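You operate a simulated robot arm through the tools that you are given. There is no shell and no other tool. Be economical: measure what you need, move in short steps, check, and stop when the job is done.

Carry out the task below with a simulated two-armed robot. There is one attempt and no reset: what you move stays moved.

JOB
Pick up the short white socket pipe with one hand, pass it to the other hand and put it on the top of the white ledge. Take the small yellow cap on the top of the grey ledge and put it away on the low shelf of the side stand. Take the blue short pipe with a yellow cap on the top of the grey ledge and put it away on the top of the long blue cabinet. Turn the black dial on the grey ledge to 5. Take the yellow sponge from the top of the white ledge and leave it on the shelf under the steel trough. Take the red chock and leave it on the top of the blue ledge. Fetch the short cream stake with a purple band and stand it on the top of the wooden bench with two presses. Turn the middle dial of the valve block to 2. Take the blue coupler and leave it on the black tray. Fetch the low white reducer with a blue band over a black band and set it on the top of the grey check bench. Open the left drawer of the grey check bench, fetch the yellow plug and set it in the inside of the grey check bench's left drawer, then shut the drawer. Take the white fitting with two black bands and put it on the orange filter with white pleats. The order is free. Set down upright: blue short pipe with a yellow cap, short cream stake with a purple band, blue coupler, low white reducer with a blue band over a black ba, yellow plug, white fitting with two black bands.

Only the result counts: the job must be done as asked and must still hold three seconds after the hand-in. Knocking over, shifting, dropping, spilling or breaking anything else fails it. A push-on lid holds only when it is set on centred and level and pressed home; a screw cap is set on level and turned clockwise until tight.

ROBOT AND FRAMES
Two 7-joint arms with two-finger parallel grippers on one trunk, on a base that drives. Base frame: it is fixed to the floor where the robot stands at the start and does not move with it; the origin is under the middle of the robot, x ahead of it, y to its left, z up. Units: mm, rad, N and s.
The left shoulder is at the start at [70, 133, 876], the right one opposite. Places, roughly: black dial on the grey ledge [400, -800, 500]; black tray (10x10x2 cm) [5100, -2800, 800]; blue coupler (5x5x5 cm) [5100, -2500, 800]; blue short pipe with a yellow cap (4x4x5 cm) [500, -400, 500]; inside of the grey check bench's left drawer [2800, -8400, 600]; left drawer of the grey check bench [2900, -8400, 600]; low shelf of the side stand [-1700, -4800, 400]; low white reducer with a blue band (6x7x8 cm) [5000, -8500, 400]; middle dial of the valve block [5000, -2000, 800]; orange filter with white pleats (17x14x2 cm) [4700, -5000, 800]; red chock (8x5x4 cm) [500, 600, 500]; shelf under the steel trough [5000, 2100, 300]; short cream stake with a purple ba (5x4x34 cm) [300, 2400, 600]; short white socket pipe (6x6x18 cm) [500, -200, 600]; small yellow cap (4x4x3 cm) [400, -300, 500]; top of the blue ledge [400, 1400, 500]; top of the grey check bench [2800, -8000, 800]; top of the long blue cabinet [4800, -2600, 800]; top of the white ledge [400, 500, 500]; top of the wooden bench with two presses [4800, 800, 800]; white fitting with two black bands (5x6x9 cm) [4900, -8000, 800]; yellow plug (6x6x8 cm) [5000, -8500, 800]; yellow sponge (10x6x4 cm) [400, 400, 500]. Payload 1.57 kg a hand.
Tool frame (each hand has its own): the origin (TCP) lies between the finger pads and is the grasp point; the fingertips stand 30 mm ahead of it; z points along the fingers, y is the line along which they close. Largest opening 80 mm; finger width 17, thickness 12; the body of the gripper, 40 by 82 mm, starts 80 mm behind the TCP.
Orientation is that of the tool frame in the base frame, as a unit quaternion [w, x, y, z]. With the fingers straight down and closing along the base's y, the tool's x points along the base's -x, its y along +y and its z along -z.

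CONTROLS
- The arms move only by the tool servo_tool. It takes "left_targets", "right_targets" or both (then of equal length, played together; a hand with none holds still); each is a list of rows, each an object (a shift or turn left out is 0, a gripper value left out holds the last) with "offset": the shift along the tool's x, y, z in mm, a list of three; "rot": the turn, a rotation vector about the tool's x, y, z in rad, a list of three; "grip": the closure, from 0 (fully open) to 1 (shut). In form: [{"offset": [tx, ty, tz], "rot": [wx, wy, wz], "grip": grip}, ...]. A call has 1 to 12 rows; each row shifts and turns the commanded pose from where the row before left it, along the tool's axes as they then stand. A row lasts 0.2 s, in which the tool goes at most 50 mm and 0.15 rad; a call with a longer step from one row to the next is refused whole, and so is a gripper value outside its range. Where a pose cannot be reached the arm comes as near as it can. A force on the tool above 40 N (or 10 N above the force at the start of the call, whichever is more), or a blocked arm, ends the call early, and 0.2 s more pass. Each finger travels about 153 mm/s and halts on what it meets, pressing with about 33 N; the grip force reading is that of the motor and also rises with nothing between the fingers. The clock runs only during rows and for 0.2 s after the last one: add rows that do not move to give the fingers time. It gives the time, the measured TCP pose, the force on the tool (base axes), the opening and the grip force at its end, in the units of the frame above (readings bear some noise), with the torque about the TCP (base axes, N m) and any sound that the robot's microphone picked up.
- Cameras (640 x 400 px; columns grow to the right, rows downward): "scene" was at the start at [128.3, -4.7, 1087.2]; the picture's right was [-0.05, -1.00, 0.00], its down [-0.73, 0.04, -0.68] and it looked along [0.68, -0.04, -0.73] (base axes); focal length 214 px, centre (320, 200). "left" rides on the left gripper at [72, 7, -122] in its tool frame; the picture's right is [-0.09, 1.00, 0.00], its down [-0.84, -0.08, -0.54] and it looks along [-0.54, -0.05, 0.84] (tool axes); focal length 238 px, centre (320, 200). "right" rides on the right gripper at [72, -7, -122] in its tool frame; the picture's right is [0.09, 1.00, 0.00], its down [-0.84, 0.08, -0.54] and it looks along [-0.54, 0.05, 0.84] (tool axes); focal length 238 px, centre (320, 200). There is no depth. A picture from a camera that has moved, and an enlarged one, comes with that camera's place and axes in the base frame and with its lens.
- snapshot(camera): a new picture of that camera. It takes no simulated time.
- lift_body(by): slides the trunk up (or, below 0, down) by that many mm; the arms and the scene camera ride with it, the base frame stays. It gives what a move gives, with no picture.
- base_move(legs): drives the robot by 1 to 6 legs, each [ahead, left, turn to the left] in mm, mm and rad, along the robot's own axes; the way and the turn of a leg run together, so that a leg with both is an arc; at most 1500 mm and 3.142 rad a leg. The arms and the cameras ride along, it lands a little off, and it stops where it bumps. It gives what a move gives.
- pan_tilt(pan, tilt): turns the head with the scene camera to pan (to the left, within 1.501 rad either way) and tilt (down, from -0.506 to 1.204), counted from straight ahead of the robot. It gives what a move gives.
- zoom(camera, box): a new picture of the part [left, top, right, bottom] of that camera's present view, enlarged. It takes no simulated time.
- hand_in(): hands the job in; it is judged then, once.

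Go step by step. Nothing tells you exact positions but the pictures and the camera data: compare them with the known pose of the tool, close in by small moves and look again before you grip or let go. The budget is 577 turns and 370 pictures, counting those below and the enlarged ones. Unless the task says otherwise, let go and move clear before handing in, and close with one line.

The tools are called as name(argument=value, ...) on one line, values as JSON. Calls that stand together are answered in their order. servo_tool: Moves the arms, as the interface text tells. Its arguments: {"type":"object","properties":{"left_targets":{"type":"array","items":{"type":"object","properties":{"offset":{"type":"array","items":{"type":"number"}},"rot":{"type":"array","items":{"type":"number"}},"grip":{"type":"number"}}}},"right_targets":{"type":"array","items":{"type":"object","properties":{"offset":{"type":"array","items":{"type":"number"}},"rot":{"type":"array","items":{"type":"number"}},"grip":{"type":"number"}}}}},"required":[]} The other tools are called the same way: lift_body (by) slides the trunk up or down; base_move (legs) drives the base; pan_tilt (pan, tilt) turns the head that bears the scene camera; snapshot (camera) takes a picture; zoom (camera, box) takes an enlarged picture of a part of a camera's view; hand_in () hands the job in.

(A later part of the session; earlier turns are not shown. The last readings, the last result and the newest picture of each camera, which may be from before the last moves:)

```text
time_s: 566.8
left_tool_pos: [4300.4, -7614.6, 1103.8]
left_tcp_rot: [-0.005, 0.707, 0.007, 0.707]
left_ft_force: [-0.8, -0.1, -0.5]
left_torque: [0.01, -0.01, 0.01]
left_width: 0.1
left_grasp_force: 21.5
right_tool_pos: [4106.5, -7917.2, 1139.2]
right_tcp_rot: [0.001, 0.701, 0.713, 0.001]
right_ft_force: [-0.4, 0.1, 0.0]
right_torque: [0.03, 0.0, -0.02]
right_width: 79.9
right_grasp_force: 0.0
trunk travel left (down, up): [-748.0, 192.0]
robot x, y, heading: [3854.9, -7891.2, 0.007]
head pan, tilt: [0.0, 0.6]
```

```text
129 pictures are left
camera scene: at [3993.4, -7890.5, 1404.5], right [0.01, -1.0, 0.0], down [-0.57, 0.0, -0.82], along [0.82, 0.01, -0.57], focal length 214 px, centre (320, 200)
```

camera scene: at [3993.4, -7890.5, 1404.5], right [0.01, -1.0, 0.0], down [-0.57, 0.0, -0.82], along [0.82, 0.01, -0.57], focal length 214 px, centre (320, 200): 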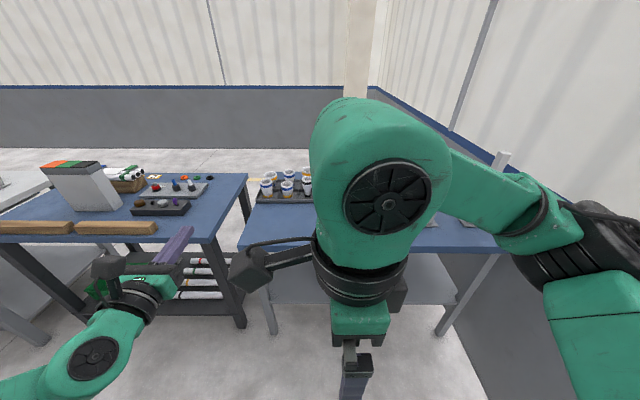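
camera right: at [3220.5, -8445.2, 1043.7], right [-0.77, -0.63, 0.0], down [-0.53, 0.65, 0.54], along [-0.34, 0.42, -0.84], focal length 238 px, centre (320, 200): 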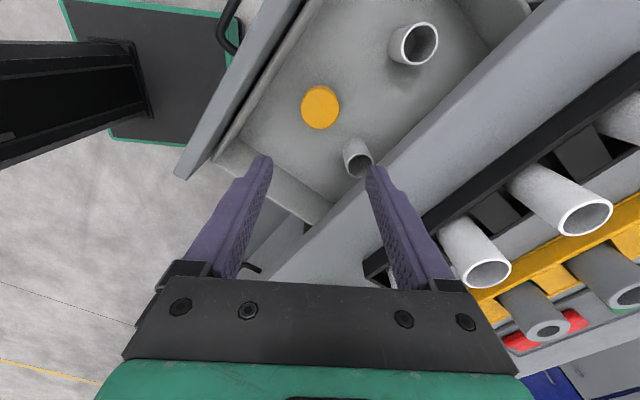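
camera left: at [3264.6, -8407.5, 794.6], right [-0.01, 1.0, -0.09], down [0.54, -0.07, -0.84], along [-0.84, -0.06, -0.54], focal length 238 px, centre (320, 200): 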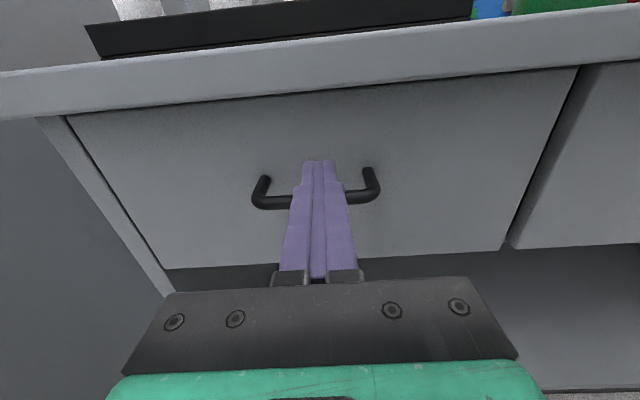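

Move the right hand aside for the view.

servo_tool(right_targets=[{"offset": [-45, 0, 0]}, {"offset": [-45, 0, 0]}, {"offset": [-45, 0, 0]}, {}])

zoom(camera="scene", box=[220, 140, 420, 270])

```text
time_s: 567.8
left_tool_pos: [4298.6, -7614.0, 1102.2]
left_tcp_rot: [-0.004, 0.707, 0.007, 0.707]
left_ft_force: [0.4, -0.5, -0.3]
left_torque: [0.01, -0.02, -0.02]
left_width: 0.1
left_grasp_force: 21.2
right_tool_pos: [4109.5, -8049.8, 1139.9]
right_tcp_rot: [0.001, 0.7, 0.714, 0.001]
right_ft_force: [0.3, 0.6, 0.3]
right_torque: [-0.03, 0.02, -0.02]
right_width: 79.9
right_grasp_force: 0.0
trunk travel left (down, up): [-748.0, 192.0]
robot x, y, heading: [3855.9, -7892.7, 0.006]
head pan, tilt: [0.0, 0.6]
```

```text
3.08 times, centred on (320, 205) of scene
camera zoom: at [3994.2, -7889.8, 1404.4], right [0.01, -1.0, 0.0], down [-0.57, 0.0, -0.82], along [0.82, 0.01, -0.57], focal length 660 px, centre (320, 185)
```

zoom: 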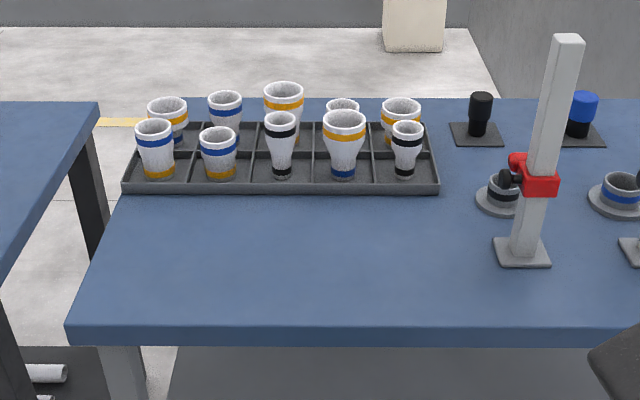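

The target is the smaller two‑black‑band fitting at about (4890,−8017). I'll use the left hand pitched 45° down (no posts on that side). Move the robot right to y≈−8150 and pitch the left hand.

base_move(legs=[[0, -255, 0]])

servo_tool(left_targets=[{"rot": [0, -0.131, 0], "grip": 0}, {"rot": [0, -0.131, 0]}, {"rot": [0, -0.131, 0]}, {"rot": [0, -0.131, 0]}, {"rot": [0, -0.131, 0]}, {"rot": [0, -0.131, 0]}, {}])

snapshot(camera="left")

snapshot(camera="scene")

```text
time_s: 569.7
left_tool_pos: [4302.4, -7865.2, 1103.1]
left_tcp_rot: [-0.005, 0.707, 0.008, 0.707]
left_ft_force: [0.0, 0.8, -0.7]
left_torque: [0.0, -0.01, -0.01]
left_width: 0.1
left_grasp_force: 21.2
right_tool_pos: [4112.0, -8303.2, 1141.1]
right_tcp_rot: [0.002, 0.7, 0.714, -0.001]
right_ft_force: [0.2, 0.5, 1.1]
right_torque: [0.0, -0.01, -0.01]
right_width: 80.1
right_grasp_force: 0.1
trunk travel left (down, up): [-748.0, 192.0]
robot x, y, heading: [3858.0, -8144.1, 0.014]
head pan, tilt: [0.0, 0.6]
```

```text
time_s: 571.3
left_tool_pos: [4300.3, -7866.1, 1102.3]
left_tcp_rot: [-0.006, 0.729, 0.008, 0.684]
left_ft_force: [-0.6, -0.1, 0.2]
left_torque: [-0.01, 0.02, -0.03]
left_width: 80.0
left_grasp_force: 0.2
left hand out of reach, approached as far as the arm can: row 1, 2, 3, 4, 5, 6
right_tool_pos: [4112.0, -8304.6, 1140.1]
right_tcp_rot: [0.001, 0.7, 0.715, 0.001]
right_ft_force: [-0.1, 0.9, 0.1]
right_torque: [0.02, 0.0, 0.01]
right_width: 80.1
right_grasp_force: 0.1
trunk travel left (down, up): [-748.0, 192.0]
robot x, y, heading: [3857.0, -8145.9, 0.013]
head pan, tilt: [0.0, 0.6]
```

```text
127 pictures are left
camera left: at [4184.6, -7875.5, 1182.6], right [0.01, -1.0, -0.09], down [-0.6, 0.06, -0.8], along [0.8, 0.06, -0.59], focal length 238 px, centre (320, 200)
```

left: 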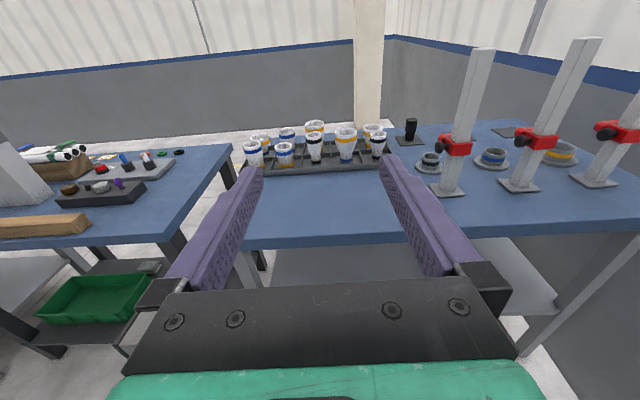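

```text
126 pictures are left
camera scene: at [3995.6, -8143.5, 1404.5], right [0.01, -1.0, 0.0], down [-0.56, -0.01, -0.83], along [0.82, 0.01, -0.56], focal length 214 px, centre (320, 200)
```

scene: 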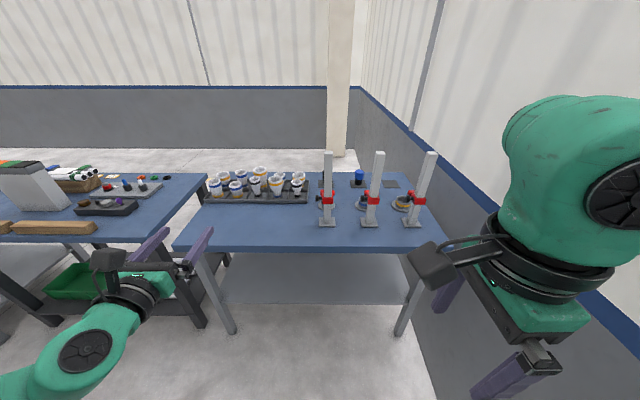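

That wrist pose isn't reachable; go back to the standard tool-down pose and pitch from there (as done with the stake).

servo_tool(left_targets=[{"rot": [0, 0.064, 0]}, {"rot": [-0.1428, 0, 0]}, {"rot": [-0.1428, 0, 0]}, {"rot": [-0.1428, 0, 0]}, {"rot": [-0.1428, 0, 0]}, {"rot": [-0.1428, 0, 0]}, {"rot": [-0.1428, 0, 0]}, {"rot": [-0.1428, 0, 0]}, {"rot": [-0.1428, 0, 0]}, {"rot": [-0.1428, 0, 0]}, {"rot": [-0.1428, 0, 0]}, {"rot": [-0.1428, 0, 0]}])

servo_tool(left_targets=[{"rot": [-0.0864, -0.0864, 0.0864]}, {"rot": [-0.0864, -0.0864, 0.0864]}, {"rot": [-0.0864, -0.0864, 0.0864]}, {"rot": [-0.0864, -0.0864, 0.0864]}, {"rot": [-0.0864, -0.0864, 0.0864]}, {"rot": [-0.0864, -0.0864, 0.0864]}, {"rot": [-0.0864, -0.0864, 0.0864]}, {"rot": [-0.0864, -0.0864, 0.0864]}, {"rot": [-0.0864, -0.0864, 0.0864]}, {"rot": [-0.0864, -0.0864, 0.0864]}, {"rot": [-0.0864, -0.0864, 0.0864]}, {"rot": [-0.0864, -0.0864, 0.0864]}])

servo_tool(left_targets=[{"rot": [-0.0864, -0.0864, 0.0864]}, {"rot": [-0.0864, -0.0864, 0.0864]}, {}])

```text
time_s: 573.9
left_tool_pos: [4303.4, -7867.4, 1103.3]
left_tcp_rot: [0.496, 0.505, -0.495, 0.504]
left_ft_force: [-0.3, -1.0, -1.2]
left_torque: [-0.01, -0.04, -0.03]
left_width: 80.2
left_grasp_force: 0.0
right_tool_pos: [4113.7, -8305.6, 1139.7]
right_tcp_rot: [0.0, 0.699, 0.715, 0.0]
right_ft_force: [0.2, 0.5, -0.7]
right_torque: [-0.01, 0.02, -0.01]
right_width: 80.2
right_grasp_force: 0.0
trunk travel left (down, up): [-748.0, 192.0]
robot x, y, heading: [3856.7, -8143.0, 0.005]
head pan, tilt: [0.0, 0.6]
```

```text
time_s: 576.5
left_tool_pos: [4290.9, -7861.0, 1102.9]
left_tcp_rot: [-0.324, -0.335, 0.819, -0.336]
left_ft_force: [-0.3, 0.0, 0.0]
left_torque: [0.02, 0.01, 0.03]
left_width: 80.1
left_grasp_force: 0.1
left hand out of reach, approached as far as the arm can: row 6, 7, 8, 9, 10, 11, 12
right_tool_pos: [4112.0, -8304.9, 1141.1]
right_tcp_rot: [0.001, 0.7, 0.714, 0.001]
right_ft_force: [0.0, -0.7, -0.1]
right_torque: [-0.02, -0.05, 0.03]
right_width: 80.0
right_grasp_force: 0.1
trunk travel left (down, up): [-748.0, 192.0]
robot x, y, heading: [3859.0, -8141.2, 0.011]
head pan, tilt: [0.0, 0.6]
```

```text
time_s: 577.3
left_tool_pos: [4290.0, -7861.3, 1103.3]
left_tcp_rot: [-0.323, -0.334, 0.819, -0.336]
left_ft_force: [0.0, 0.2, -0.1]
left_torque: [0.01, 0.0, 0.03]
left_width: 80.1
left_grasp_force: 0.0
left hand out of reach, approached as far as the arm can: row 1, 2
right_tool_pos: [4111.6, -8304.4, 1140.6]
right_tcp_rot: [0.001, 0.699, 0.715, 0.001]
right_ft_force: [-0.9, -0.6, 0.7]
right_torque: [-0.02, 0.03, 0.03]
right_width: 79.7
right_grasp_force: 0.1
trunk travel left (down, up): [-748.0, 192.0]
robot x, y, heading: [3859.7, -8145.8, 0.011]
head pan, tilt: [0.0, 0.6]
```

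Lower the hand first, then finish levelling the tool.

servo_tool(left_targets=[{"offset": [-35, 15.6, 26.4]}, {"offset": [-35, 15.6, 26.4]}, {"offset": [-35, 15.6, 26.4]}, {"rot": [-0.0796, -0.0764, 0.079]}, {"rot": [-0.0796, -0.0764, 0.079]}, {"rot": [-0.0796, -0.0764, 0.079]}, {"rot": [-0.0796, -0.0764, 0.079]}, {"rot": [-0.0796, -0.0764, 0.079]}, {"rot": [-0.0796, -0.0764, 0.079]}, {"rot": [-0.0796, -0.0764, 0.079]}, {"rot": [-0.0796, -0.0764, 0.079]}, {"rot": [-0.0796, -0.0764, 0.079]}])

servo_tool(left_targets=[{"rot": [0, -0.131, 0]}, {"rot": [0, -0.131, 0]}, {"rot": [0, -0.131, 0]}, {"rot": [0, -0.131, 0]}, {"rot": [0, -0.131, 0]}, {"rot": [0, -0.131, 0]}, {}])

snapshot(camera="left")

snapshot(camera="scene")

```text
time_s: 579.9
left_tool_pos: [4269.2, -7656.8, 948.0]
left_tcp_rot: [-0.087, -0.129, 0.974, -0.168]
left_ft_force: [0.3, -0.4, 1.2]
left_torque: [-0.02, -0.02, -0.01]
left_width: 80.0
left_grasp_force: 0.1
left hand out of reach, approached as far as the arm can: row 4, 5, 6, 7, 8, 9, 10, 11, 12
right_tool_pos: [4112.1, -8303.6, 1141.2]
right_tcp_rot: [0.001, 0.7, 0.714, 0.001]
right_ft_force: [-0.6, 0.3, 0.0]
right_torque: [0.01, 0.01, -0.02]
right_width: 79.8
right_grasp_force: 0.0
trunk travel left (down, up): [-748.0, 192.0]
robot x, y, heading: [3858.4, -8145.7, 0.009]
head pan, tilt: [0.0, 0.6]
```

```text
time_s: 581.5
left_tool_pos: [4269.1, -7657.3, 947.3]
left_tcp_rot: [0.293, -0.185, 0.932, -0.106]
left_ft_force: [0.2, -0.3, -0.3]
left_torque: [0.01, 0.01, -0.02]
left_width: 80.0
left_grasp_force: 0.1
right_tool_pos: [4112.5, -8304.9, 1141.0]
right_tcp_rot: [0.001, 0.699, 0.715, 0.001]
right_ft_force: [-0.4, -0.1, -0.4]
right_torque: [-0.03, 0.03, 0.0]
right_width: 79.8
right_grasp_force: 0.0
trunk travel left (down, up): [-748.0, 192.0]
robot x, y, heading: [3858.8, -8146.1, 0.009]
head pan, tilt: [0.0, 0.6]
```

```text
125 pictures are left
camera left: at [4141.5, -7669.7, 1007.1], right [-0.21, 0.94, -0.26], down [0.34, 0.32, 0.88], along [0.92, 0.1, -0.39], focal length 238 px, centre (320, 200)
```

left: 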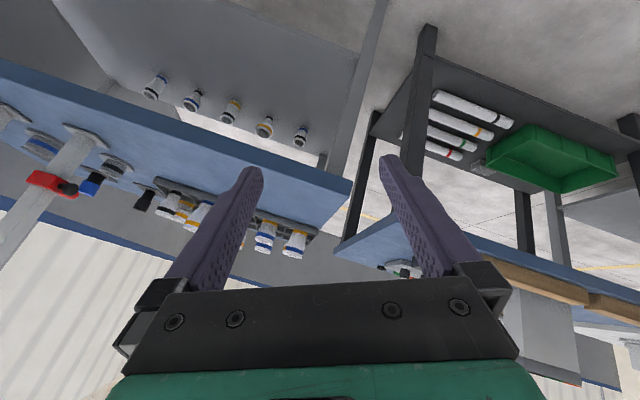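

```text
124 pictures are left
camera scene: at [3996.2, -8143.9, 1404.4], right [0.01, -1.0, 0.0], down [-0.57, -0.01, -0.82], along [0.82, 0.01, -0.57], focal length 214 px, centre (320, 200)
```

scene: 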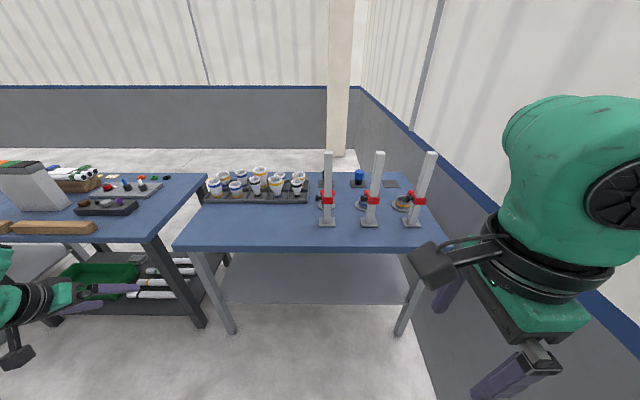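

Correct the orientation to a clean 45° pitch and bring the hand back in front of the fitting.

servo_tool(left_targets=[{"rot": [-0.014, -0.044, 0.107]}, {"rot": [-0.014, -0.044, 0.107]}, {"rot": [-0.014, -0.044, 0.107]}, {"rot": [-0.014, -0.044, 0.107]}, {"offset": [0, -45, 0]}, {"offset": [0, -45, 0]}, {"offset": [0, -45, 0]}, {"offset": [0, -45, 0]}, {"offset": [0, -45, 0]}, {"offset": [0, -45, 0]}, {"offset": [0, -45, 0]}, {"offset": [0, -45, 0]}])

snapshot(camera="scene")

```text
time_s: 584.1
left_tool_pos: [4270.4, -8019.8, 948.1]
left_tcp_rot: [0.383, 0.003, 0.924, 0.001]
left_ft_force: [-0.8, -1.0, -0.1]
left_torque: [0.01, 0.02, -0.01]
left_width: 80.2
left_grasp_force: 0.2
right_tool_pos: [4111.7, -8307.1, 1139.9]
right_tcp_rot: [-0.001, 0.7, 0.715, 0.001]
right_ft_force: [-0.2, 0.7, -0.4]
right_torque: [-0.04, 0.05, -0.03]
right_width: 80.0
right_grasp_force: 0.0
trunk travel left (down, up): [-748.0, 192.0]
robot x, y, heading: [3862.8, -8143.6, 0.006]
head pan, tilt: [0.0, 0.6]
```

```text
123 pictures are left
camera scene: at [3997.4, -8146.3, 1404.4], right [0.01, -1.0, 0.0], down [-0.57, 0.0, -0.82], along [0.82, 0.01, -0.57], focal length 214 px, centre (320, 200)
```

scene: 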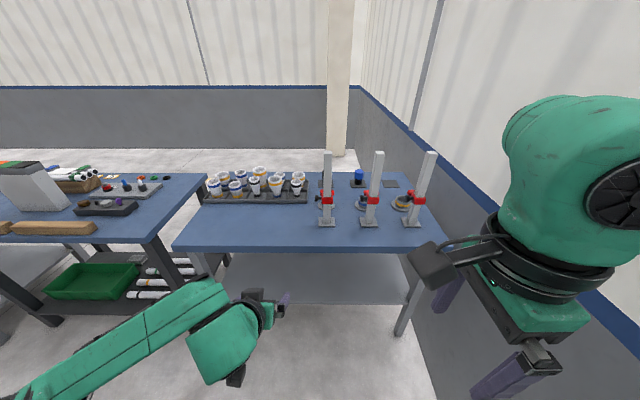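

The pose is right. Drive forward 375 mm (over the table edge) and look with the left camera.

base_move(legs=[[375, 0, 0]])

snapshot(camera="left")

snapshot(camera="scene")

```text
time_s: 586.4
left_tool_pos: [4645.7, -8017.9, 946.0]
left_tcp_rot: [0.383, 0.005, 0.924, -0.001]
left_ft_force: [-0.1, 0.9, -0.8]
left_torque: [-0.01, -0.04, 0.0]
left_width: 79.8
left_grasp_force: 0.2
right_tool_pos: [4484.3, -8303.9, 1140.7]
right_tcp_rot: [0.001, 0.703, 0.711, 0.001]
right_ft_force: [-0.1, 0.1, -0.1]
right_torque: [0.0, -0.01, -0.01]
right_width: 80.1
right_grasp_force: 0.1
trunk travel left (down, up): [-748.0, 192.0]
robot x, y, heading: [4235.6, -8140.7, 0.001]
head pan, tilt: [0.0, 0.6]
```

```text
122 pictures are left
camera left: at [4507.4, -8010.3, 981.7], right [0.08, 0.99, 0.07], down [0.21, -0.08, 0.97], along [0.98, -0.06, -0.21], focal length 238 px, centre (320, 200)
```

left: 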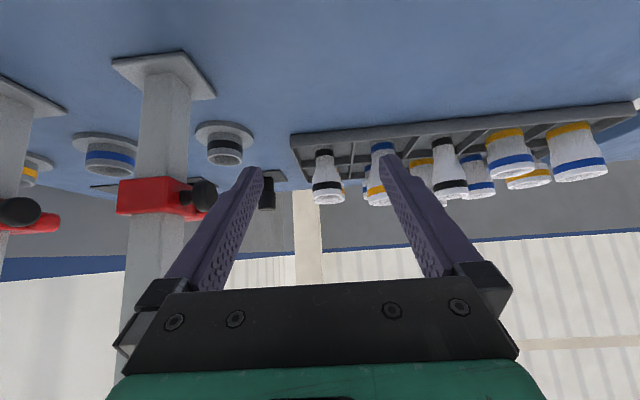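

```text
121 pictures are left
camera scene: at [4369.6, -8142.6, 1404.6], right [0.0, -1.0, 0.0], down [-0.56, 0.0, -0.83], along [0.83, 0.0, -0.56], focal length 214 px, centre (320, 200)
```

scene: 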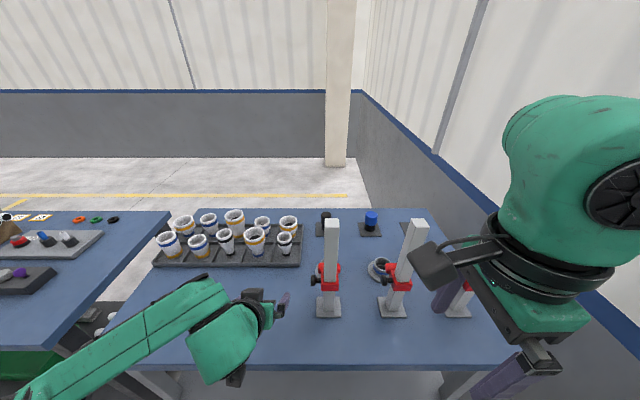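

The fitting is at about (4915,−8019), base z≈803. Move 65 mm closer and go to a pre-grasp point up and behind it.

base_move(legs=[[65, 0, 0]])

servo_tool(left_targets=[{"offset": [-27, 0, 35], "grip": 0.1}, {"offset": [-27, 0, 35]}, {"offset": [-27, 0, 35]}, {}])

snapshot(camera="left")

zoom(camera="scene", box=[180, 190, 380, 330])

```text
time_s: 587.4
left_tool_pos: [4707.7, -8018.6, 948.5]
left_tcp_rot: [0.383, 0.004, 0.924, -0.001]
left_ft_force: [-0.4, 0.6, 0.1]
left_torque: [0.0, -0.02, 0.03]
left_width: 79.9
left_grasp_force: 0.1
right_tool_pos: [4547.6, -8305.4, 1142.6]
right_tcp_rot: [0.002, 0.703, 0.711, 0.001]
right_ft_force: [0.3, -1.4, 0.6]
right_torque: [0.0, 0.0, 0.0]
right_width: 80.1
right_grasp_force: 0.1
trunk travel left (down, up): [-748.0, 192.0]
robot x, y, heading: [4295.6, -8146.4, 0.003]
head pan, tilt: [0.0, 0.6]
```

```text
time_s: 588.4
left_tool_pos: [4840.1, -8021.7, 929.3]
left_tcp_rot: [0.382, 0.006, 0.924, -0.002]
left_ft_force: [-0.1, 0.9, -0.2]
left_torque: [0.03, -0.02, 0.04]
left_width: 72.0
left_grasp_force: 0.0
right_tool_pos: [4549.0, -8303.6, 1141.6]
right_tcp_rot: [0.001, 0.702, 0.712, 0.0]
right_ft_force: [-0.4, 0.2, -0.6]
right_torque: [-0.01, -0.04, -0.01]
right_width: 80.0
right_grasp_force: 0.0
trunk travel left (down, up): [-748.0, 192.0]
robot x, y, heading: [4300.6, -8141.4, 0.0]
head pan, tilt: [0.0, 0.6]
```

```text
120 pictures are left
camera left: at [4704.5, -8013.9, 963.7], right [0.08, 0.99, 0.07], down [0.21, -0.08, 0.98], along [0.98, -0.06, -0.21], focal length 238 px, centre (320, 200)
```

left: 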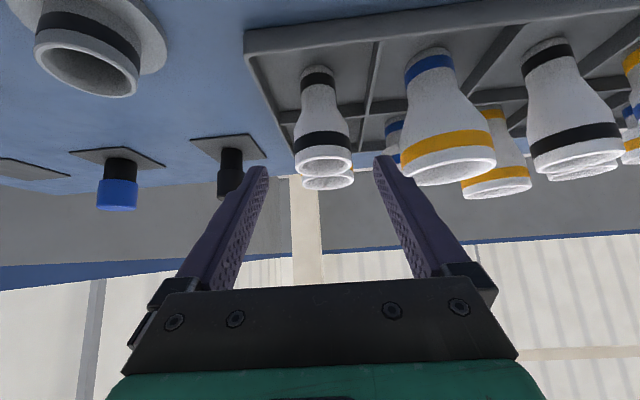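

```text
2.86 times, centred on (280, 260) of scene
camera zoom: at [4434.1, -8142.4, 1404.7], right [0.0, -1.0, 0.0], down [-0.56, 0.0, -0.83], along [0.83, 0.0, -0.56], focal length 613 px, centre (434, 29)
```

zoom: 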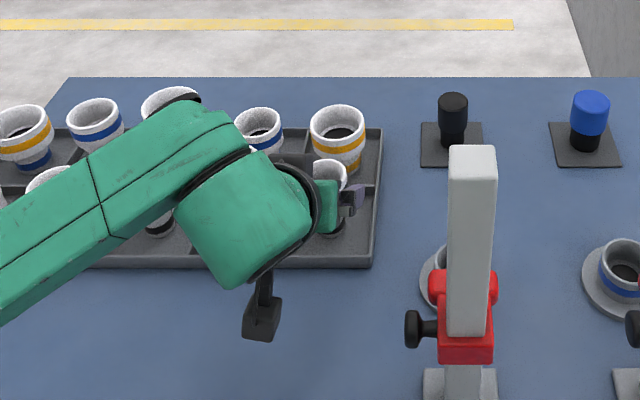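

The fitting's axis is near (4901,−8021), z 796–886. Adjust 16 mm along tool x and advance 60 mm.

servo_tool(left_targets=[{"offset": [16, 0, 0]}, {"offset": [0, 0, 30]}, {"offset": [0, 0, 30]}, {}])

snapshot(camera="left")

zoom(camera="scene", box=[180, 190, 380, 330])

```text
time_s: 589.4
left_tool_pos: [4873.7, -8020.2, 875.5]
left_tcp_rot: [0.382, 0.005, 0.924, -0.001]
left_ft_force: [-0.7, -0.1, -0.7]
left_torque: [0.01, 0.01, -0.01]
left_width: 71.9
left_grasp_force: 0.1
right_tool_pos: [4549.3, -8304.0, 1140.4]
right_tcp_rot: [0.002, 0.703, 0.711, 0.001]
right_ft_force: [-0.3, 0.0, 0.0]
right_torque: [0.01, 0.03, 0.03]
right_width: 80.0
right_grasp_force: 0.0
trunk travel left (down, up): [-748.0, 192.0]
robot x, y, heading: [4297.4, -8145.6, 0.001]
head pan, tilt: [0.0, 0.6]
```

```text
118 pictures are left
camera left: at [4736.9, -8012.5, 910.5], right [0.08, 0.99, 0.07], down [0.21, -0.08, 0.97], along [0.98, -0.06, -0.21], focal length 238 px, centre (320, 200)
```

left: 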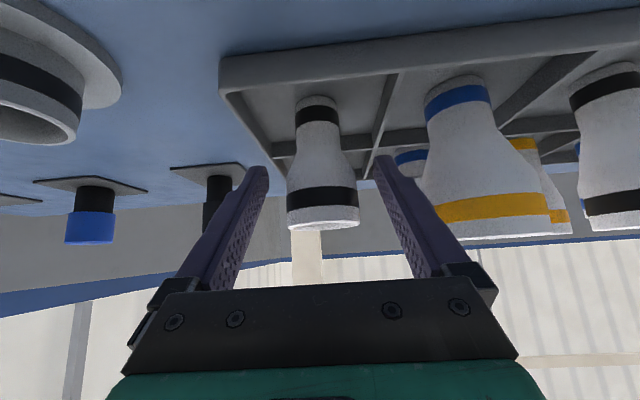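

```text
2.86 times, centred on (280, 260) of scene
camera zoom: at [4434.7, -8142.4, 1404.6], right [0.0, -1.0, 0.0], down [-0.56, 0.0, -0.83], along [0.83, 0.0, -0.56], focal length 613 px, centre (434, 29)
```

zoom: 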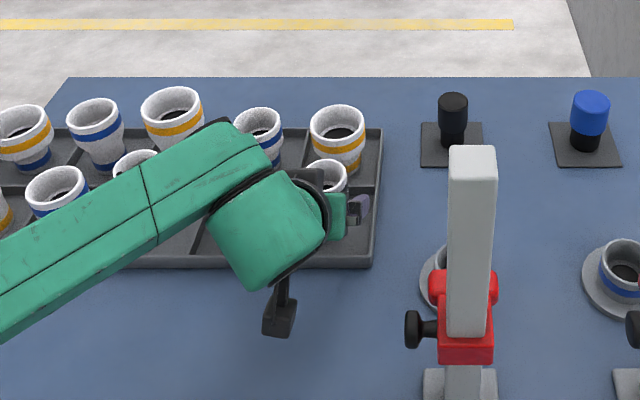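

Aligned. Advance 38 mm and close.

servo_tool(left_targets=[{"offset": [0, 0, 20]}, {"offset": [0, 0, 18]}, {}, {"grip": 1}, {"grip": 1}, {"grip": 1}, {"grip": 1}])

snapshot(camera="left")

```text
time_s: 591.0
left_tool_pos: [4901.8, -8021.2, 848.6]
left_tcp_rot: [0.382, 0.006, 0.924, -0.002]
left_ft_force: [0.3, -0.2, 0.1]
left_torque: [0.01, 0.02, 0.0]
left_width: 46.7
left_grasp_force: 33.1
right_tool_pos: [4550.3, -8304.0, 1141.3]
right_tcp_rot: [0.0, 0.703, 0.711, 0.0]
right_ft_force: [0.4, -1.1, 0.0]
right_torque: [0.02, 0.01, -0.01]
right_width: 80.2
right_grasp_force: 0.0
trunk travel left (down, up): [-748.0, 192.0]
robot x, y, heading: [4299.4, -8142.4, 0.008]
head pan, tilt: [0.0, 0.6]
```

```text
116 pictures are left
camera left: at [4764.4, -8013.3, 883.7], right [0.08, 0.99, 0.07], down [0.21, -0.08, 0.97], along [0.98, -0.06, -0.21], focal length 238 px, centre (320, 200)
```

left: 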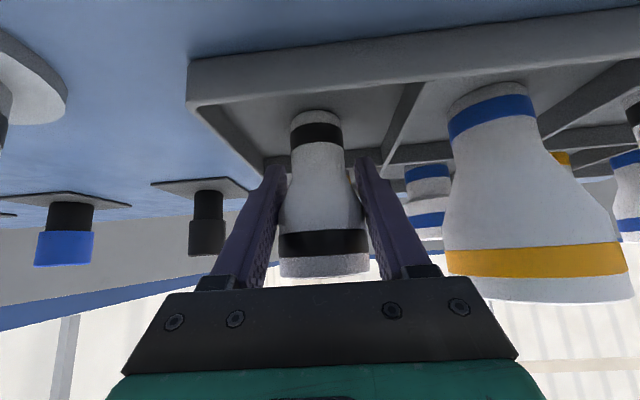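

Gripped. Lift 100 mm with the trunk, then back off.

lift_body(by=110)

snapshot(camera="left")

base_move(legs=[[-450, 0, 0]])

snapshot(camera="scene")

```text
time_s: 592.5
left_tool_pos: [4902.7, -8022.2, 959.1]
left_tcp_rot: [0.384, 0.005, 0.923, -0.002]
left_ft_force: [1.4, 0.9, -0.9]
left_torque: [0.01, 0.01, 0.01]
left_width: 46.8
left_grasp_force: 32.7
right_tool_pos: [4549.9, -8304.5, 1249.9]
right_tcp_rot: [0.001, 0.703, 0.712, 0.001]
right_ft_force: [0.3, 1.0, -1.0]
right_torque: [0.01, -0.02, -0.01]
right_width: 79.9
right_grasp_force: 0.2
trunk travel left (down, up): [-858.0, 82.0]
robot x, y, heading: [4296.5, -8142.4, 0.002]
head pan, tilt: [0.0, 0.6]
```

```text
115 pictures are left
camera left: at [4764.5, -8013.3, 993.6], right [0.08, 0.99, 0.07], down [0.21, -0.08, 0.97], along [0.98, -0.06, -0.21], focal length 238 px, centre (320, 200)
```

left: 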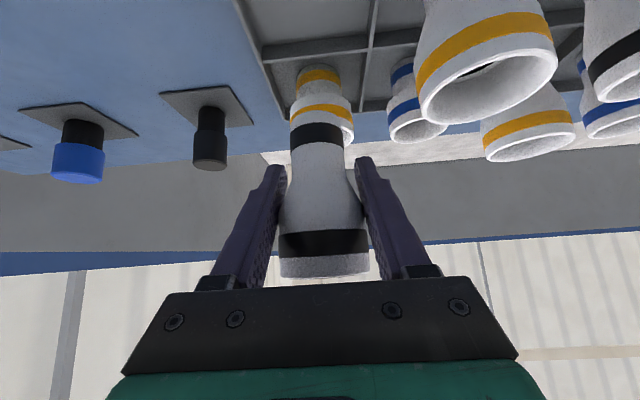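

```text
time_s: 595.2
left_tool_pos: [4450.4, -8020.1, 958.6]
left_tcp_rot: [0.382, 0.004, 0.924, -0.001]
left_ft_force: [0.7, -0.1, -1.1]
left_torque: [-0.02, 0.01, 0.0]
left_width: 46.6
left_grasp_force: 33.3
right_tool_pos: [4101.0, -8303.9, 1249.6]
right_tcp_rot: [0.0, 0.702, 0.712, 0.001]
right_ft_force: [0.5, -0.5, 0.2]
right_torque: [-0.02, 0.03, -0.02]
right_width: 80.1
right_grasp_force: 0.1
trunk travel left (down, up): [-858.0, 82.0]
robot x, y, heading: [3849.4, -8144.8, 0.001]
head pan, tilt: [0.0, 0.6]
```

```text
114 pictures are left
camera scene: at [3986.3, -8143.2, 1514.3], right [0.0, -1.0, 0.0], down [-0.57, 0.0, -0.82], along [0.82, 0.0, -0.57], focal length 214 px, centre (320, 200)
```

scene: 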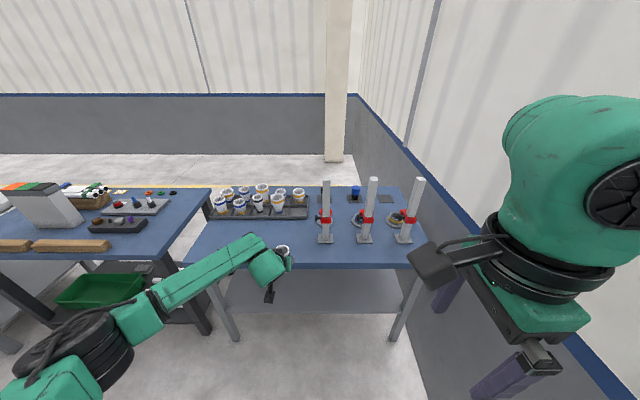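

The fitting is lifted out cleanly. Drive back 200 mm and left (+y) toward the filter.

base_move(legs=[[-200, 0, 0], [0, 1450, 0], [0, 1450, 0]])

snapshot(camera="scene")

```text
time_s: 610.4
left_tool_pos: [4224.7, -5120.4, 958.5]
left_tcp_rot: [0.383, -0.002, 0.924, 0.001]
left_ft_force: [-0.2, 0.1, -1.2]
left_torque: [-0.01, 0.0, 0.0]
left_width: 46.4
left_grasp_force: 32.8
right_tool_pos: [3879.1, -5408.0, 1249.5]
right_tcp_rot: [0.001, 0.697, 0.717, 0.001]
right_ft_force: [0.3, 0.0, -0.3]
right_torque: [0.01, -0.01, -0.02]
right_width: 80.2
right_grasp_force: 0.0
trunk travel left (down, up): [-858.0, 82.0]
robot x, y, heading: [3626.4, -5253.8, 0.015]
head pan, tilt: [0.0, 0.6]
```

```text
113 pictures are left
camera scene: at [3761.1, -5247.6, 1514.5], right [0.01, -1.0, 0.0], down [-0.57, -0.01, -0.82], along [0.82, 0.01, -0.57], focal length 214 px, centre (320, 200)
```

scene: 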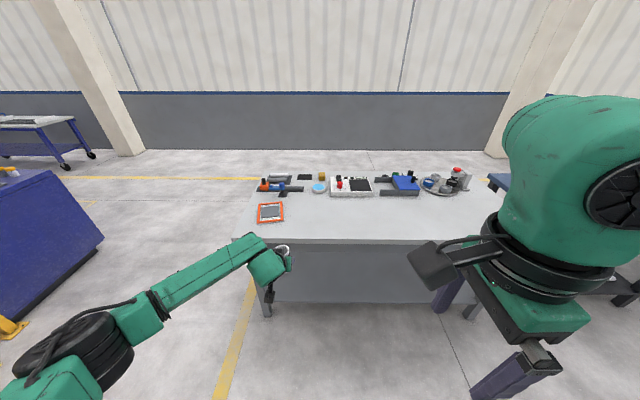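

The orange filter lies near (4650,−4970). Align and approach.

base_move(legs=[[0, 150, -0.012], [310, 0, 0]])

snapshot(camera="scene")

snapshot(camera="left")

```text
time_s: 613.4
left_tool_pos: [4533.4, -4973.6, 959.9]
left_tcp_rot: [0.384, 0.002, 0.923, 0.0]
left_ft_force: [0.0, -0.7, -0.6]
left_torque: [0.02, -0.01, 0.03]
left_width: 46.3
left_grasp_force: 33.0
right_tool_pos: [4183.7, -5258.7, 1250.9]
right_tcp_rot: [0.001, 0.701, 0.713, 0.002]
right_ft_force: [-0.1, 0.3, 0.0]
right_torque: [0.02, 0.0, 0.01]
right_width: 80.1
right_grasp_force: 0.1
trunk travel left (down, up): [-858.0, 82.0]
robot x, y, heading: [3935.5, -5101.8, 0.008]
head pan, tilt: [0.0, 0.6]
```

```text
112 pictures are left
camera scene: at [4067.4, -5098.3, 1514.7], right [0.01, -1.0, 0.0], down [-0.56, 0.0, -0.83], along [0.83, 0.01, -0.56], focal length 214 px, centre (320, 200)
```

scene: 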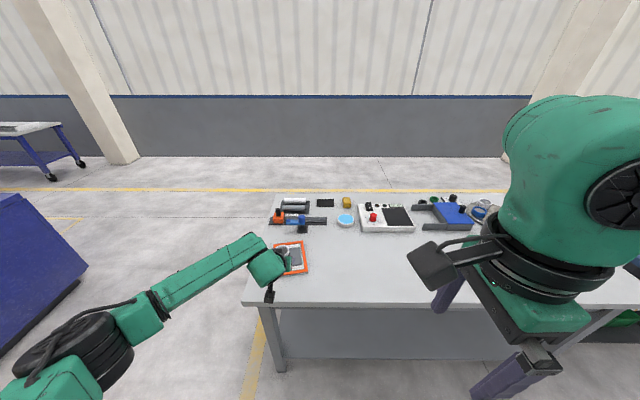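

```text
111 pictures are left
camera left: at [4396.0, -4966.6, 994.7], right [0.07, 1.0, 0.07], down [0.21, -0.08, 0.98], along [0.98, -0.05, -0.21], focal length 238 px, centre (320, 200)
```

left: 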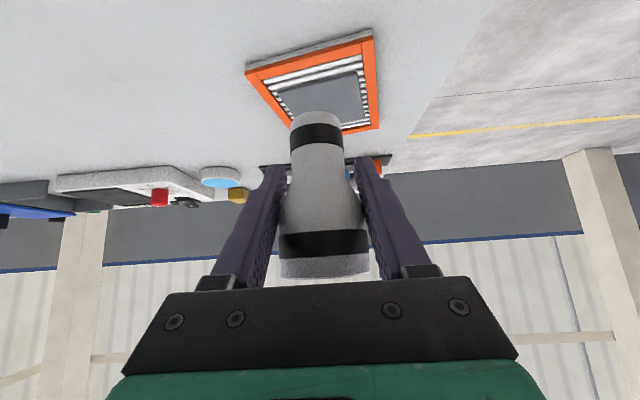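

The filter's centre is about (4658,−4965). Drive forward 122 mm, nudge 8 mm left, and check.

base_move(legs=[[122, 0, 0]])

servo_tool(left_targets=[{"offset": [0, 7, 0]}, {}])

lift_body(by=-55)

snapshot(camera="left")

zoom(camera="scene", box=[210, 180, 410, 330])

```text
time_s: 614.7
left_tool_pos: [4654.1, -4972.2, 961.2]
left_tcp_rot: [0.384, 0.001, 0.923, 0.0]
left_ft_force: [-0.1, -0.3, -0.1]
left_torque: [-0.01, 0.01, 0.0]
left_width: 46.4
left_grasp_force: 33.8
right_tool_pos: [4305.9, -5257.1, 1250.6]
right_tcp_rot: [0.001, 0.699, 0.715, 0.002]
right_ft_force: [-0.3, -0.1, -0.1]
right_torque: [0.01, -0.03, 0.01]
right_width: 80.0
right_grasp_force: 0.0
trunk travel left (down, up): [-858.0, 82.0]
robot x, y, heading: [4051.5, -5092.4, 0.006]
head pan, tilt: [0.0, 0.6]
```

```text
time_s: 615.3
left_tool_pos: [4655.4, -4965.1, 960.5]
left_tcp_rot: [0.382, 0.002, 0.924, 0.0]
left_ft_force: [-0.2, -0.4, -0.7]
left_torque: [0.0, 0.04, -0.01]
left_width: 46.4
left_grasp_force: 32.8
right_tool_pos: [4305.5, -5258.5, 1250.9]
right_tcp_rot: [0.002, 0.7, 0.714, 0.002]
right_ft_force: [0.1, -0.4, 0.7]
right_torque: [0.02, 0.03, 0.05]
right_width: 79.7
right_grasp_force: 0.1
trunk travel left (down, up): [-858.0, 82.0]
robot x, y, heading: [4055.3, -5097.9, 0.011]
head pan, tilt: [0.0, 0.6]
```

```text
time_s: 616.2
left_tool_pos: [4657.3, -4965.7, 903.6]
left_tcp_rot: [0.383, 0.001, 0.924, 0.0]
left_ft_force: [0.0, -0.5, -0.5]
left_torque: [0.0, 0.04, 0.0]
left_width: 46.7
left_grasp_force: 32.8
right_tool_pos: [4308.0, -5257.7, 1194.1]
right_tcp_rot: [0.002, 0.7, 0.714, 0.002]
right_ft_force: [0.1, -0.2, -0.2]
right_torque: [-0.02, 0.01, -0.01]
right_width: 80.1
right_grasp_force: 0.1
trunk travel left (down, up): [-803.0, 137.0]
robot x, y, heading: [4053.2, -5096.7, 0.012]
head pan, tilt: [0.0, 0.6]
```

```text
110 pictures are left
camera left: at [4520.5, -4958.0, 938.9], right [0.07, 1.0, 0.07], down [0.21, -0.08, 0.97], along [0.98, -0.05, -0.21], focal length 238 px, centre (320, 200)
```

left: 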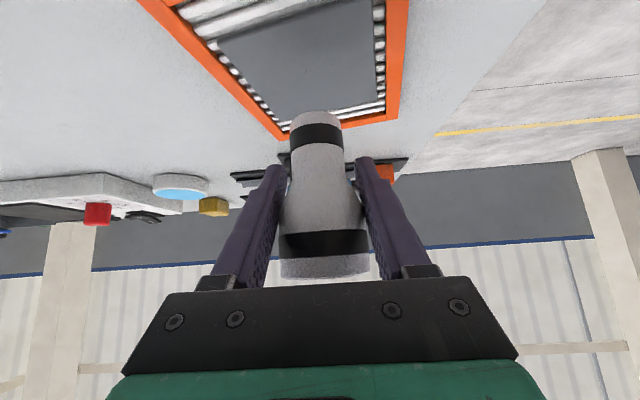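

```text
2.67 times, centred on (310, 255) of scene
camera zoom: at [4192.3, -5096.7, 1459.5], right [0.01, -1.0, 0.0], down [-0.56, -0.01, -0.83], along [0.82, 0.01, -0.56], focal length 572 px, centre (347, 53)
```

zoom: 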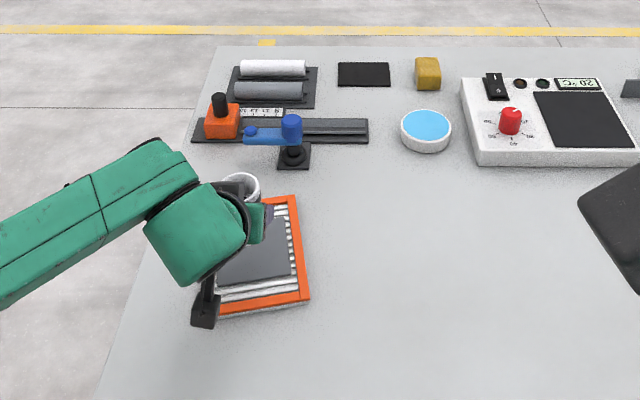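

Landing point is near the filter's centre. Lower gently.

lift_body(by=-26)

lift_body(by=-5)

zoom(camera="left", box=[220, 0, 420, 150])

```text
time_s: 617.0
left_tool_pos: [4658.6, -4964.9, 877.5]
left_tcp_rot: [0.383, 0.002, 0.924, 0.0]
left_ft_force: [0.3, 0.7, -0.7]
left_torque: [0.01, -0.03, -0.02]
left_width: 46.3
left_grasp_force: 33.4
right_tool_pos: [4308.4, -5256.4, 1169.6]
right_tcp_rot: [0.001, 0.7, 0.715, 0.002]
right_ft_force: [0.4, -0.1, -0.3]
right_torque: [0.02, 0.03, -0.01]
right_width: 79.8
right_grasp_force: 0.0
trunk travel left (down, up): [-777.0, 163.0]
robot x, y, heading: [4058.7, -5096.9, 0.005]
head pan, tilt: [0.0, 0.6]
```

```text
time_s: 617.5
left_tool_pos: [4657.5, -4964.9, 873.3]
left_tcp_rot: [0.383, 0.001, 0.924, 0.0]
left_ft_force: [-0.3, 0.3, -0.1]
left_torque: [0.0, 0.02, -0.02]
left_width: 46.5
left_grasp_force: 33.0
right_tool_pos: [4308.8, -5256.7, 1164.3]
right_tcp_rot: [0.001, 0.7, 0.714, 0.0]
right_ft_force: [-0.5, 0.6, 0.9]
right_torque: [-0.03, -0.03, -0.04]
right_width: 80.0
right_grasp_force: 0.0
trunk travel left (down, up): [-772.0, 168.0]
robot x, y, heading: [4055.2, -5096.9, 0.011]
head pan, tilt: [0.0, 0.6]
```

```text
2.67 times, centred on (320, 75) of left
camera zoom: at [4520.7, -4958.1, 907.7], right [0.07, 1.0, 0.07], down [0.21, -0.08, 0.97], along [0.98, -0.05, -0.21], focal length 636 px, centre (320, 533)
```

zoom: 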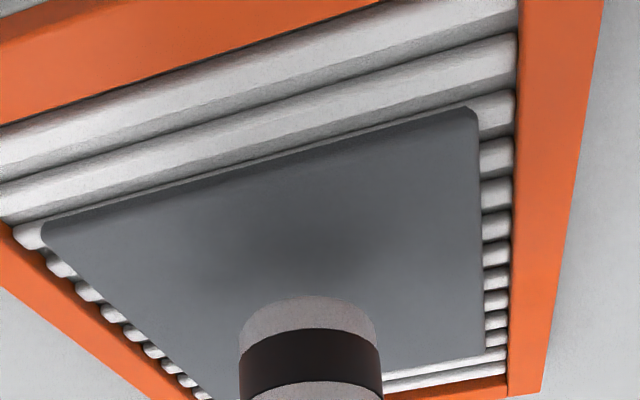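

lift_body(by=-4)

lift_body(by=-3)

```text
time_s: 618.0
left_tool_pos: [4657.0, -4965.7, 869.3]
left_tcp_rot: [0.382, 0.001, 0.924, 0.0]
left_ft_force: [-0.1, 0.1, -0.9]
left_torque: [0.05, 0.02, -0.01]
left_width: 46.5
left_grasp_force: 33.3
right_tool_pos: [4308.6, -5257.0, 1159.4]
right_tcp_rot: [0.001, 0.699, 0.715, 0.001]
right_ft_force: [-0.8, 0.0, -0.4]
right_torque: [0.02, -0.05, 0.01]
right_width: 80.2
right_grasp_force: 0.1
trunk travel left (down, up): [-768.0, 172.0]
robot x, y, heading: [4056.8, -5099.1, 0.008]
head pan, tilt: [0.0, 0.6]
```

```text
time_s: 618.5
left_tool_pos: [4658.0, -4966.2, 865.7]
left_tcp_rot: [0.382, 0.001, 0.924, 0.001]
left_ft_force: [0.0, -0.4, -0.7]
left_torque: [-0.03, -0.02, 0.0]
left_width: 46.8
left_grasp_force: 33.0
right_tool_pos: [4307.9, -5257.6, 1157.6]
right_tcp_rot: [0.001, 0.699, 0.715, 0.001]
right_ft_force: [0.4, -0.2, -0.1]
right_torque: [0.01, 0.02, -0.02]
right_width: 80.0
right_grasp_force: 0.1
trunk travel left (down, up): [-765.0, 175.0]
robot x, y, heading: [4055.1, -5099.0, 0.012]
head pan, tilt: [0.0, 0.6]
```

lift_body(by=-3)

lift_body(by=-3)

lift_body(by=-3)

```text
time_s: 619.1
left_tool_pos: [4657.9, -4965.0, 861.8]
left_tcp_rot: [0.382, 0.001, 0.924, 0.0]
left_ft_force: [0.3, -0.8, -1.1]
left_torque: [-0.01, -0.01, 0.0]
left_width: 46.6
left_grasp_force: 32.9
right_tool_pos: [4309.7, -5258.2, 1154.2]
right_tcp_rot: [0.001, 0.7, 0.714, 0.001]
right_ft_force: [-0.2, -1.2, 0.4]
right_torque: [-0.02, 0.05, 0.01]
right_width: 80.0
right_grasp_force: 0.1
trunk travel left (down, up): [-762.0, 178.0]
robot x, y, heading: [4056.4, -5099.0, 0.007]
head pan, tilt: [0.0, 0.6]
```

```text
time_s: 619.6
left_tool_pos: [4656.7, -4964.4, 858.9]
left_tcp_rot: [0.383, 0.002, 0.924, 0.0]
left_ft_force: [-0.3, -0.3, -1.0]
left_torque: [-0.02, -0.02, 0.01]
left_width: 46.5
left_grasp_force: 32.7
right_tool_pos: [4308.7, -5258.2, 1152.0]
right_tcp_rot: [0.001, 0.699, 0.715, 0.001]
right_ft_force: [0.1, 0.5, 0.3]
right_torque: [0.0, -0.01, 0.0]
right_width: 80.0
right_grasp_force: 0.0
trunk travel left (down, up): [-759.0, 181.0]
robot x, y, heading: [4056.1, -5096.6, 0.009]
head pan, tilt: [0.0, 0.6]
```

```text
time_s: 620.1
left_tool_pos: [4657.9, -4964.3, 856.9]
left_tcp_rot: [0.382, 0.002, 0.924, -0.001]
left_ft_force: [-0.2, 0.4, -1.0]
left_torque: [0.01, -0.02, -0.02]
left_width: 46.6
left_grasp_force: 33.0
right_tool_pos: [4308.9, -5256.6, 1148.3]
right_tcp_rot: [0.001, 0.7, 0.714, 0.001]
right_ft_force: [-0.1, -1.2, -0.1]
right_torque: [0.01, -0.02, -0.01]
right_width: 80.3
right_grasp_force: 0.1
trunk travel left (down, up): [-756.0, 184.0]
robot x, y, heading: [4052.4, -5094.7, 0.013]
head pan, tilt: [0.0, 0.6]
```

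lift_body(by=-4)

lift_body(by=-3)

zoom(camera="left", box=[220, 0, 420, 150])

zoom(camera="scene", box=[250, 200, 350, 300])

```text
time_s: 620.6
left_tool_pos: [4657.2, -4965.5, 855.6]
left_tcp_rot: [0.385, 0.001, 0.923, -0.001]
left_ft_force: [1.1, 1.2, 7.5]
left_torque: [0.04, -0.06, -0.01]
left_width: 46.3
left_grasp_force: 33.2
right_tool_pos: [4307.4, -5257.6, 1145.8]
right_tcp_rot: [0.002, 0.699, 0.715, 0.002]
right_ft_force: [0.8, -1.0, 0.7]
right_torque: [0.02, 0.01, 0.01]
right_width: 80.1
right_grasp_force: 0.1
trunk travel left (down, up): [-752.0, 188.0]
robot x, y, heading: [4055.6, -5096.3, 0.015]
head pan, tilt: [0.0, 0.6]
```

```text
time_s: 621.1
left_tool_pos: [4656.9, -4964.8, 855.4]
left_tcp_rot: [0.386, 0.001, 0.922, -0.001]
left_ft_force: [5.7, 3.5, 23.6]
left_torque: [0.09, -0.17, 0.02]
left_width: 46.6
left_grasp_force: 33.3
right_tool_pos: [4304.4, -5256.9, 1142.7]
right_tcp_rot: [0.002, 0.7, 0.714, 0.003]
right_ft_force: [0.6, 0.5, -1.4]
right_torque: [0.01, 0.02, -0.02]
right_width: 79.9
right_grasp_force: 0.0
trunk travel left (down, up): [-749.0, 191.0]
robot x, y, heading: [4054.9, -5099.2, 0.017]
head pan, tilt: [0.0, 0.6]
```

```text
2.67 times, centred on (320, 75) of left
camera zoom: at [4519.9, -4958.3, 888.6], right [0.07, 1.0, 0.07], down [0.2, -0.08, 0.98], along [0.98, -0.05, -0.2], focal length 636 px, centre (320, 533)
```

zoom: 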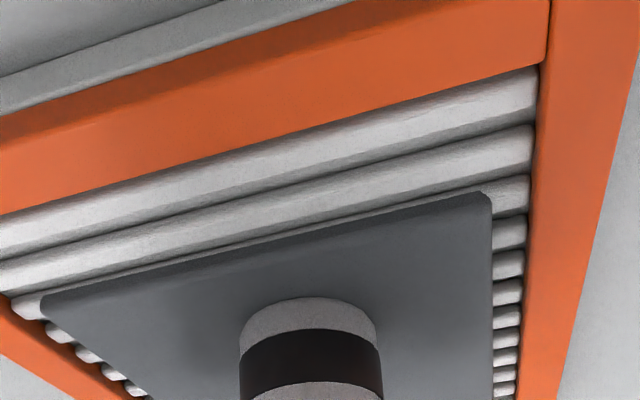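

```text
4.00 times, centred on (300, 250) of scene
camera zoom: at [4188.6, -5097.2, 1406.2], right [0.01, -1.0, 0.0], down [-0.56, -0.01, -0.83], along [0.83, 0.01, -0.56], focal length 858 px, centre (400, 0)
```

zoom: 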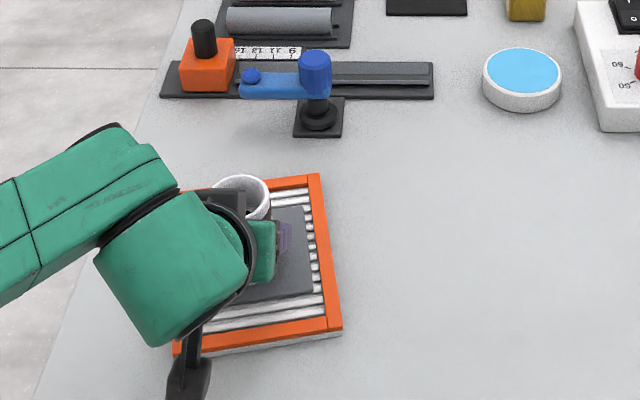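

Firm contact on the filter's plate. Ease up, open and retreat along the tool axis.

lift_body(by=3)

servo_tool(left_targets=[{"grip": 0.35}, {"grip": 0.25}, {"grip": 0.1}, {"grip": 0}, {}, {"offset": [0, 0, -20]}, {"offset": [0, 0, -35]}, {"offset": [0, 0, -40]}, {"offset": [0, 0, -40]}, {}])

snapshot(camera="left")

zoom(camera="scene", box=[230, 190, 390, 320])

```text
time_s: 621.7
left_tool_pos: [4656.3, -4965.4, 855.3]
left_tcp_rot: [0.384, 0.002, 0.923, 0.0]
left_ft_force: [7.4, 1.2, 18.2]
left_torque: [0.06, -0.26, 0.02]
left_width: 46.4
left_grasp_force: 32.8
right_tool_pos: [4306.4, -5258.3, 1144.6]
right_tcp_rot: [0.002, 0.699, 0.715, 0.001]
right_ft_force: [-0.1, -0.4, -0.1]
right_torque: [0.02, 0.0, -0.02]
right_width: 80.0
right_grasp_force: 0.1
trunk travel left (down, up): [-752.0, 188.0]
robot x, y, heading: [4055.5, -5099.0, 0.011]
head pan, tilt: [0.0, 0.6]
```

```text
time_s: 623.9
left_tool_pos: [4560.7, -4964.0, 948.0]
left_tcp_rot: [0.381, 0.001, 0.924, 0.0]
left_ft_force: [1.1, -1.0, 0.4]
left_torque: [-0.02, 0.0, 0.01]
left_width: 79.9
left_grasp_force: 0.1
right_tool_pos: [4309.3, -5257.2, 1144.2]
right_tcp_rot: [0.001, 0.7, 0.714, 0.001]
right_ft_force: [0.4, -0.5, -0.5]
right_torque: [-0.01, 0.02, 0.03]
right_width: 80.1
right_grasp_force: 0.1
trunk travel left (down, up): [-752.0, 188.0]
robot x, y, heading: [4055.6, -5098.1, 0.011]
head pan, tilt: [0.0, 0.6]
```

```text
105 pictures are left
camera left: at [4423.6, -4957.8, 983.9], right [0.07, 1.0, 0.07], down [0.21, -0.08, 0.97], along [0.98, -0.05, -0.21], focal length 238 px, centre (320, 200)
```

left: 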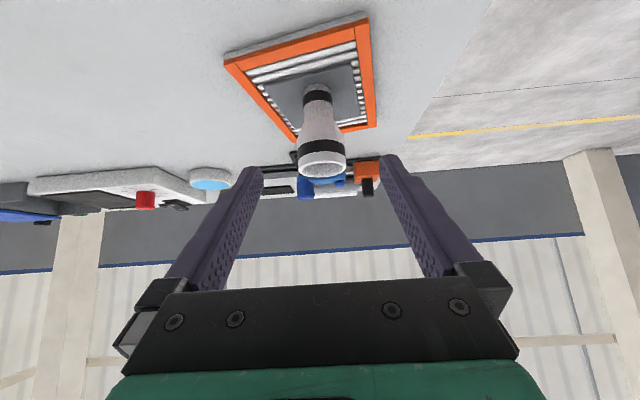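

```text
3.08 times, centred on (310, 255) of scene
camera zoom: at [4193.1, -5096.8, 1408.4], right [0.01, -1.0, 0.0], down [-0.57, -0.01, -0.82], along [0.82, 0.01, -0.57], focal length 660 px, centre (351, 31)
```

zoom: 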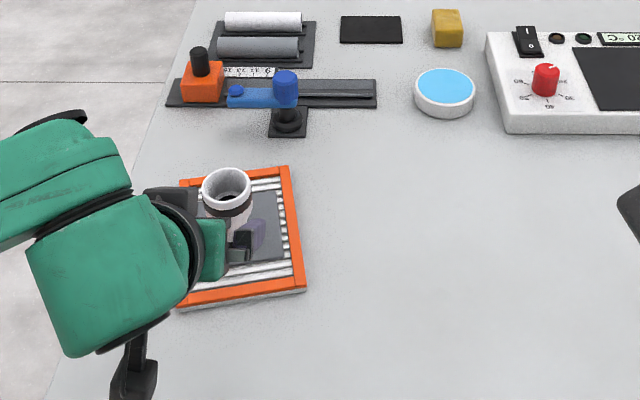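

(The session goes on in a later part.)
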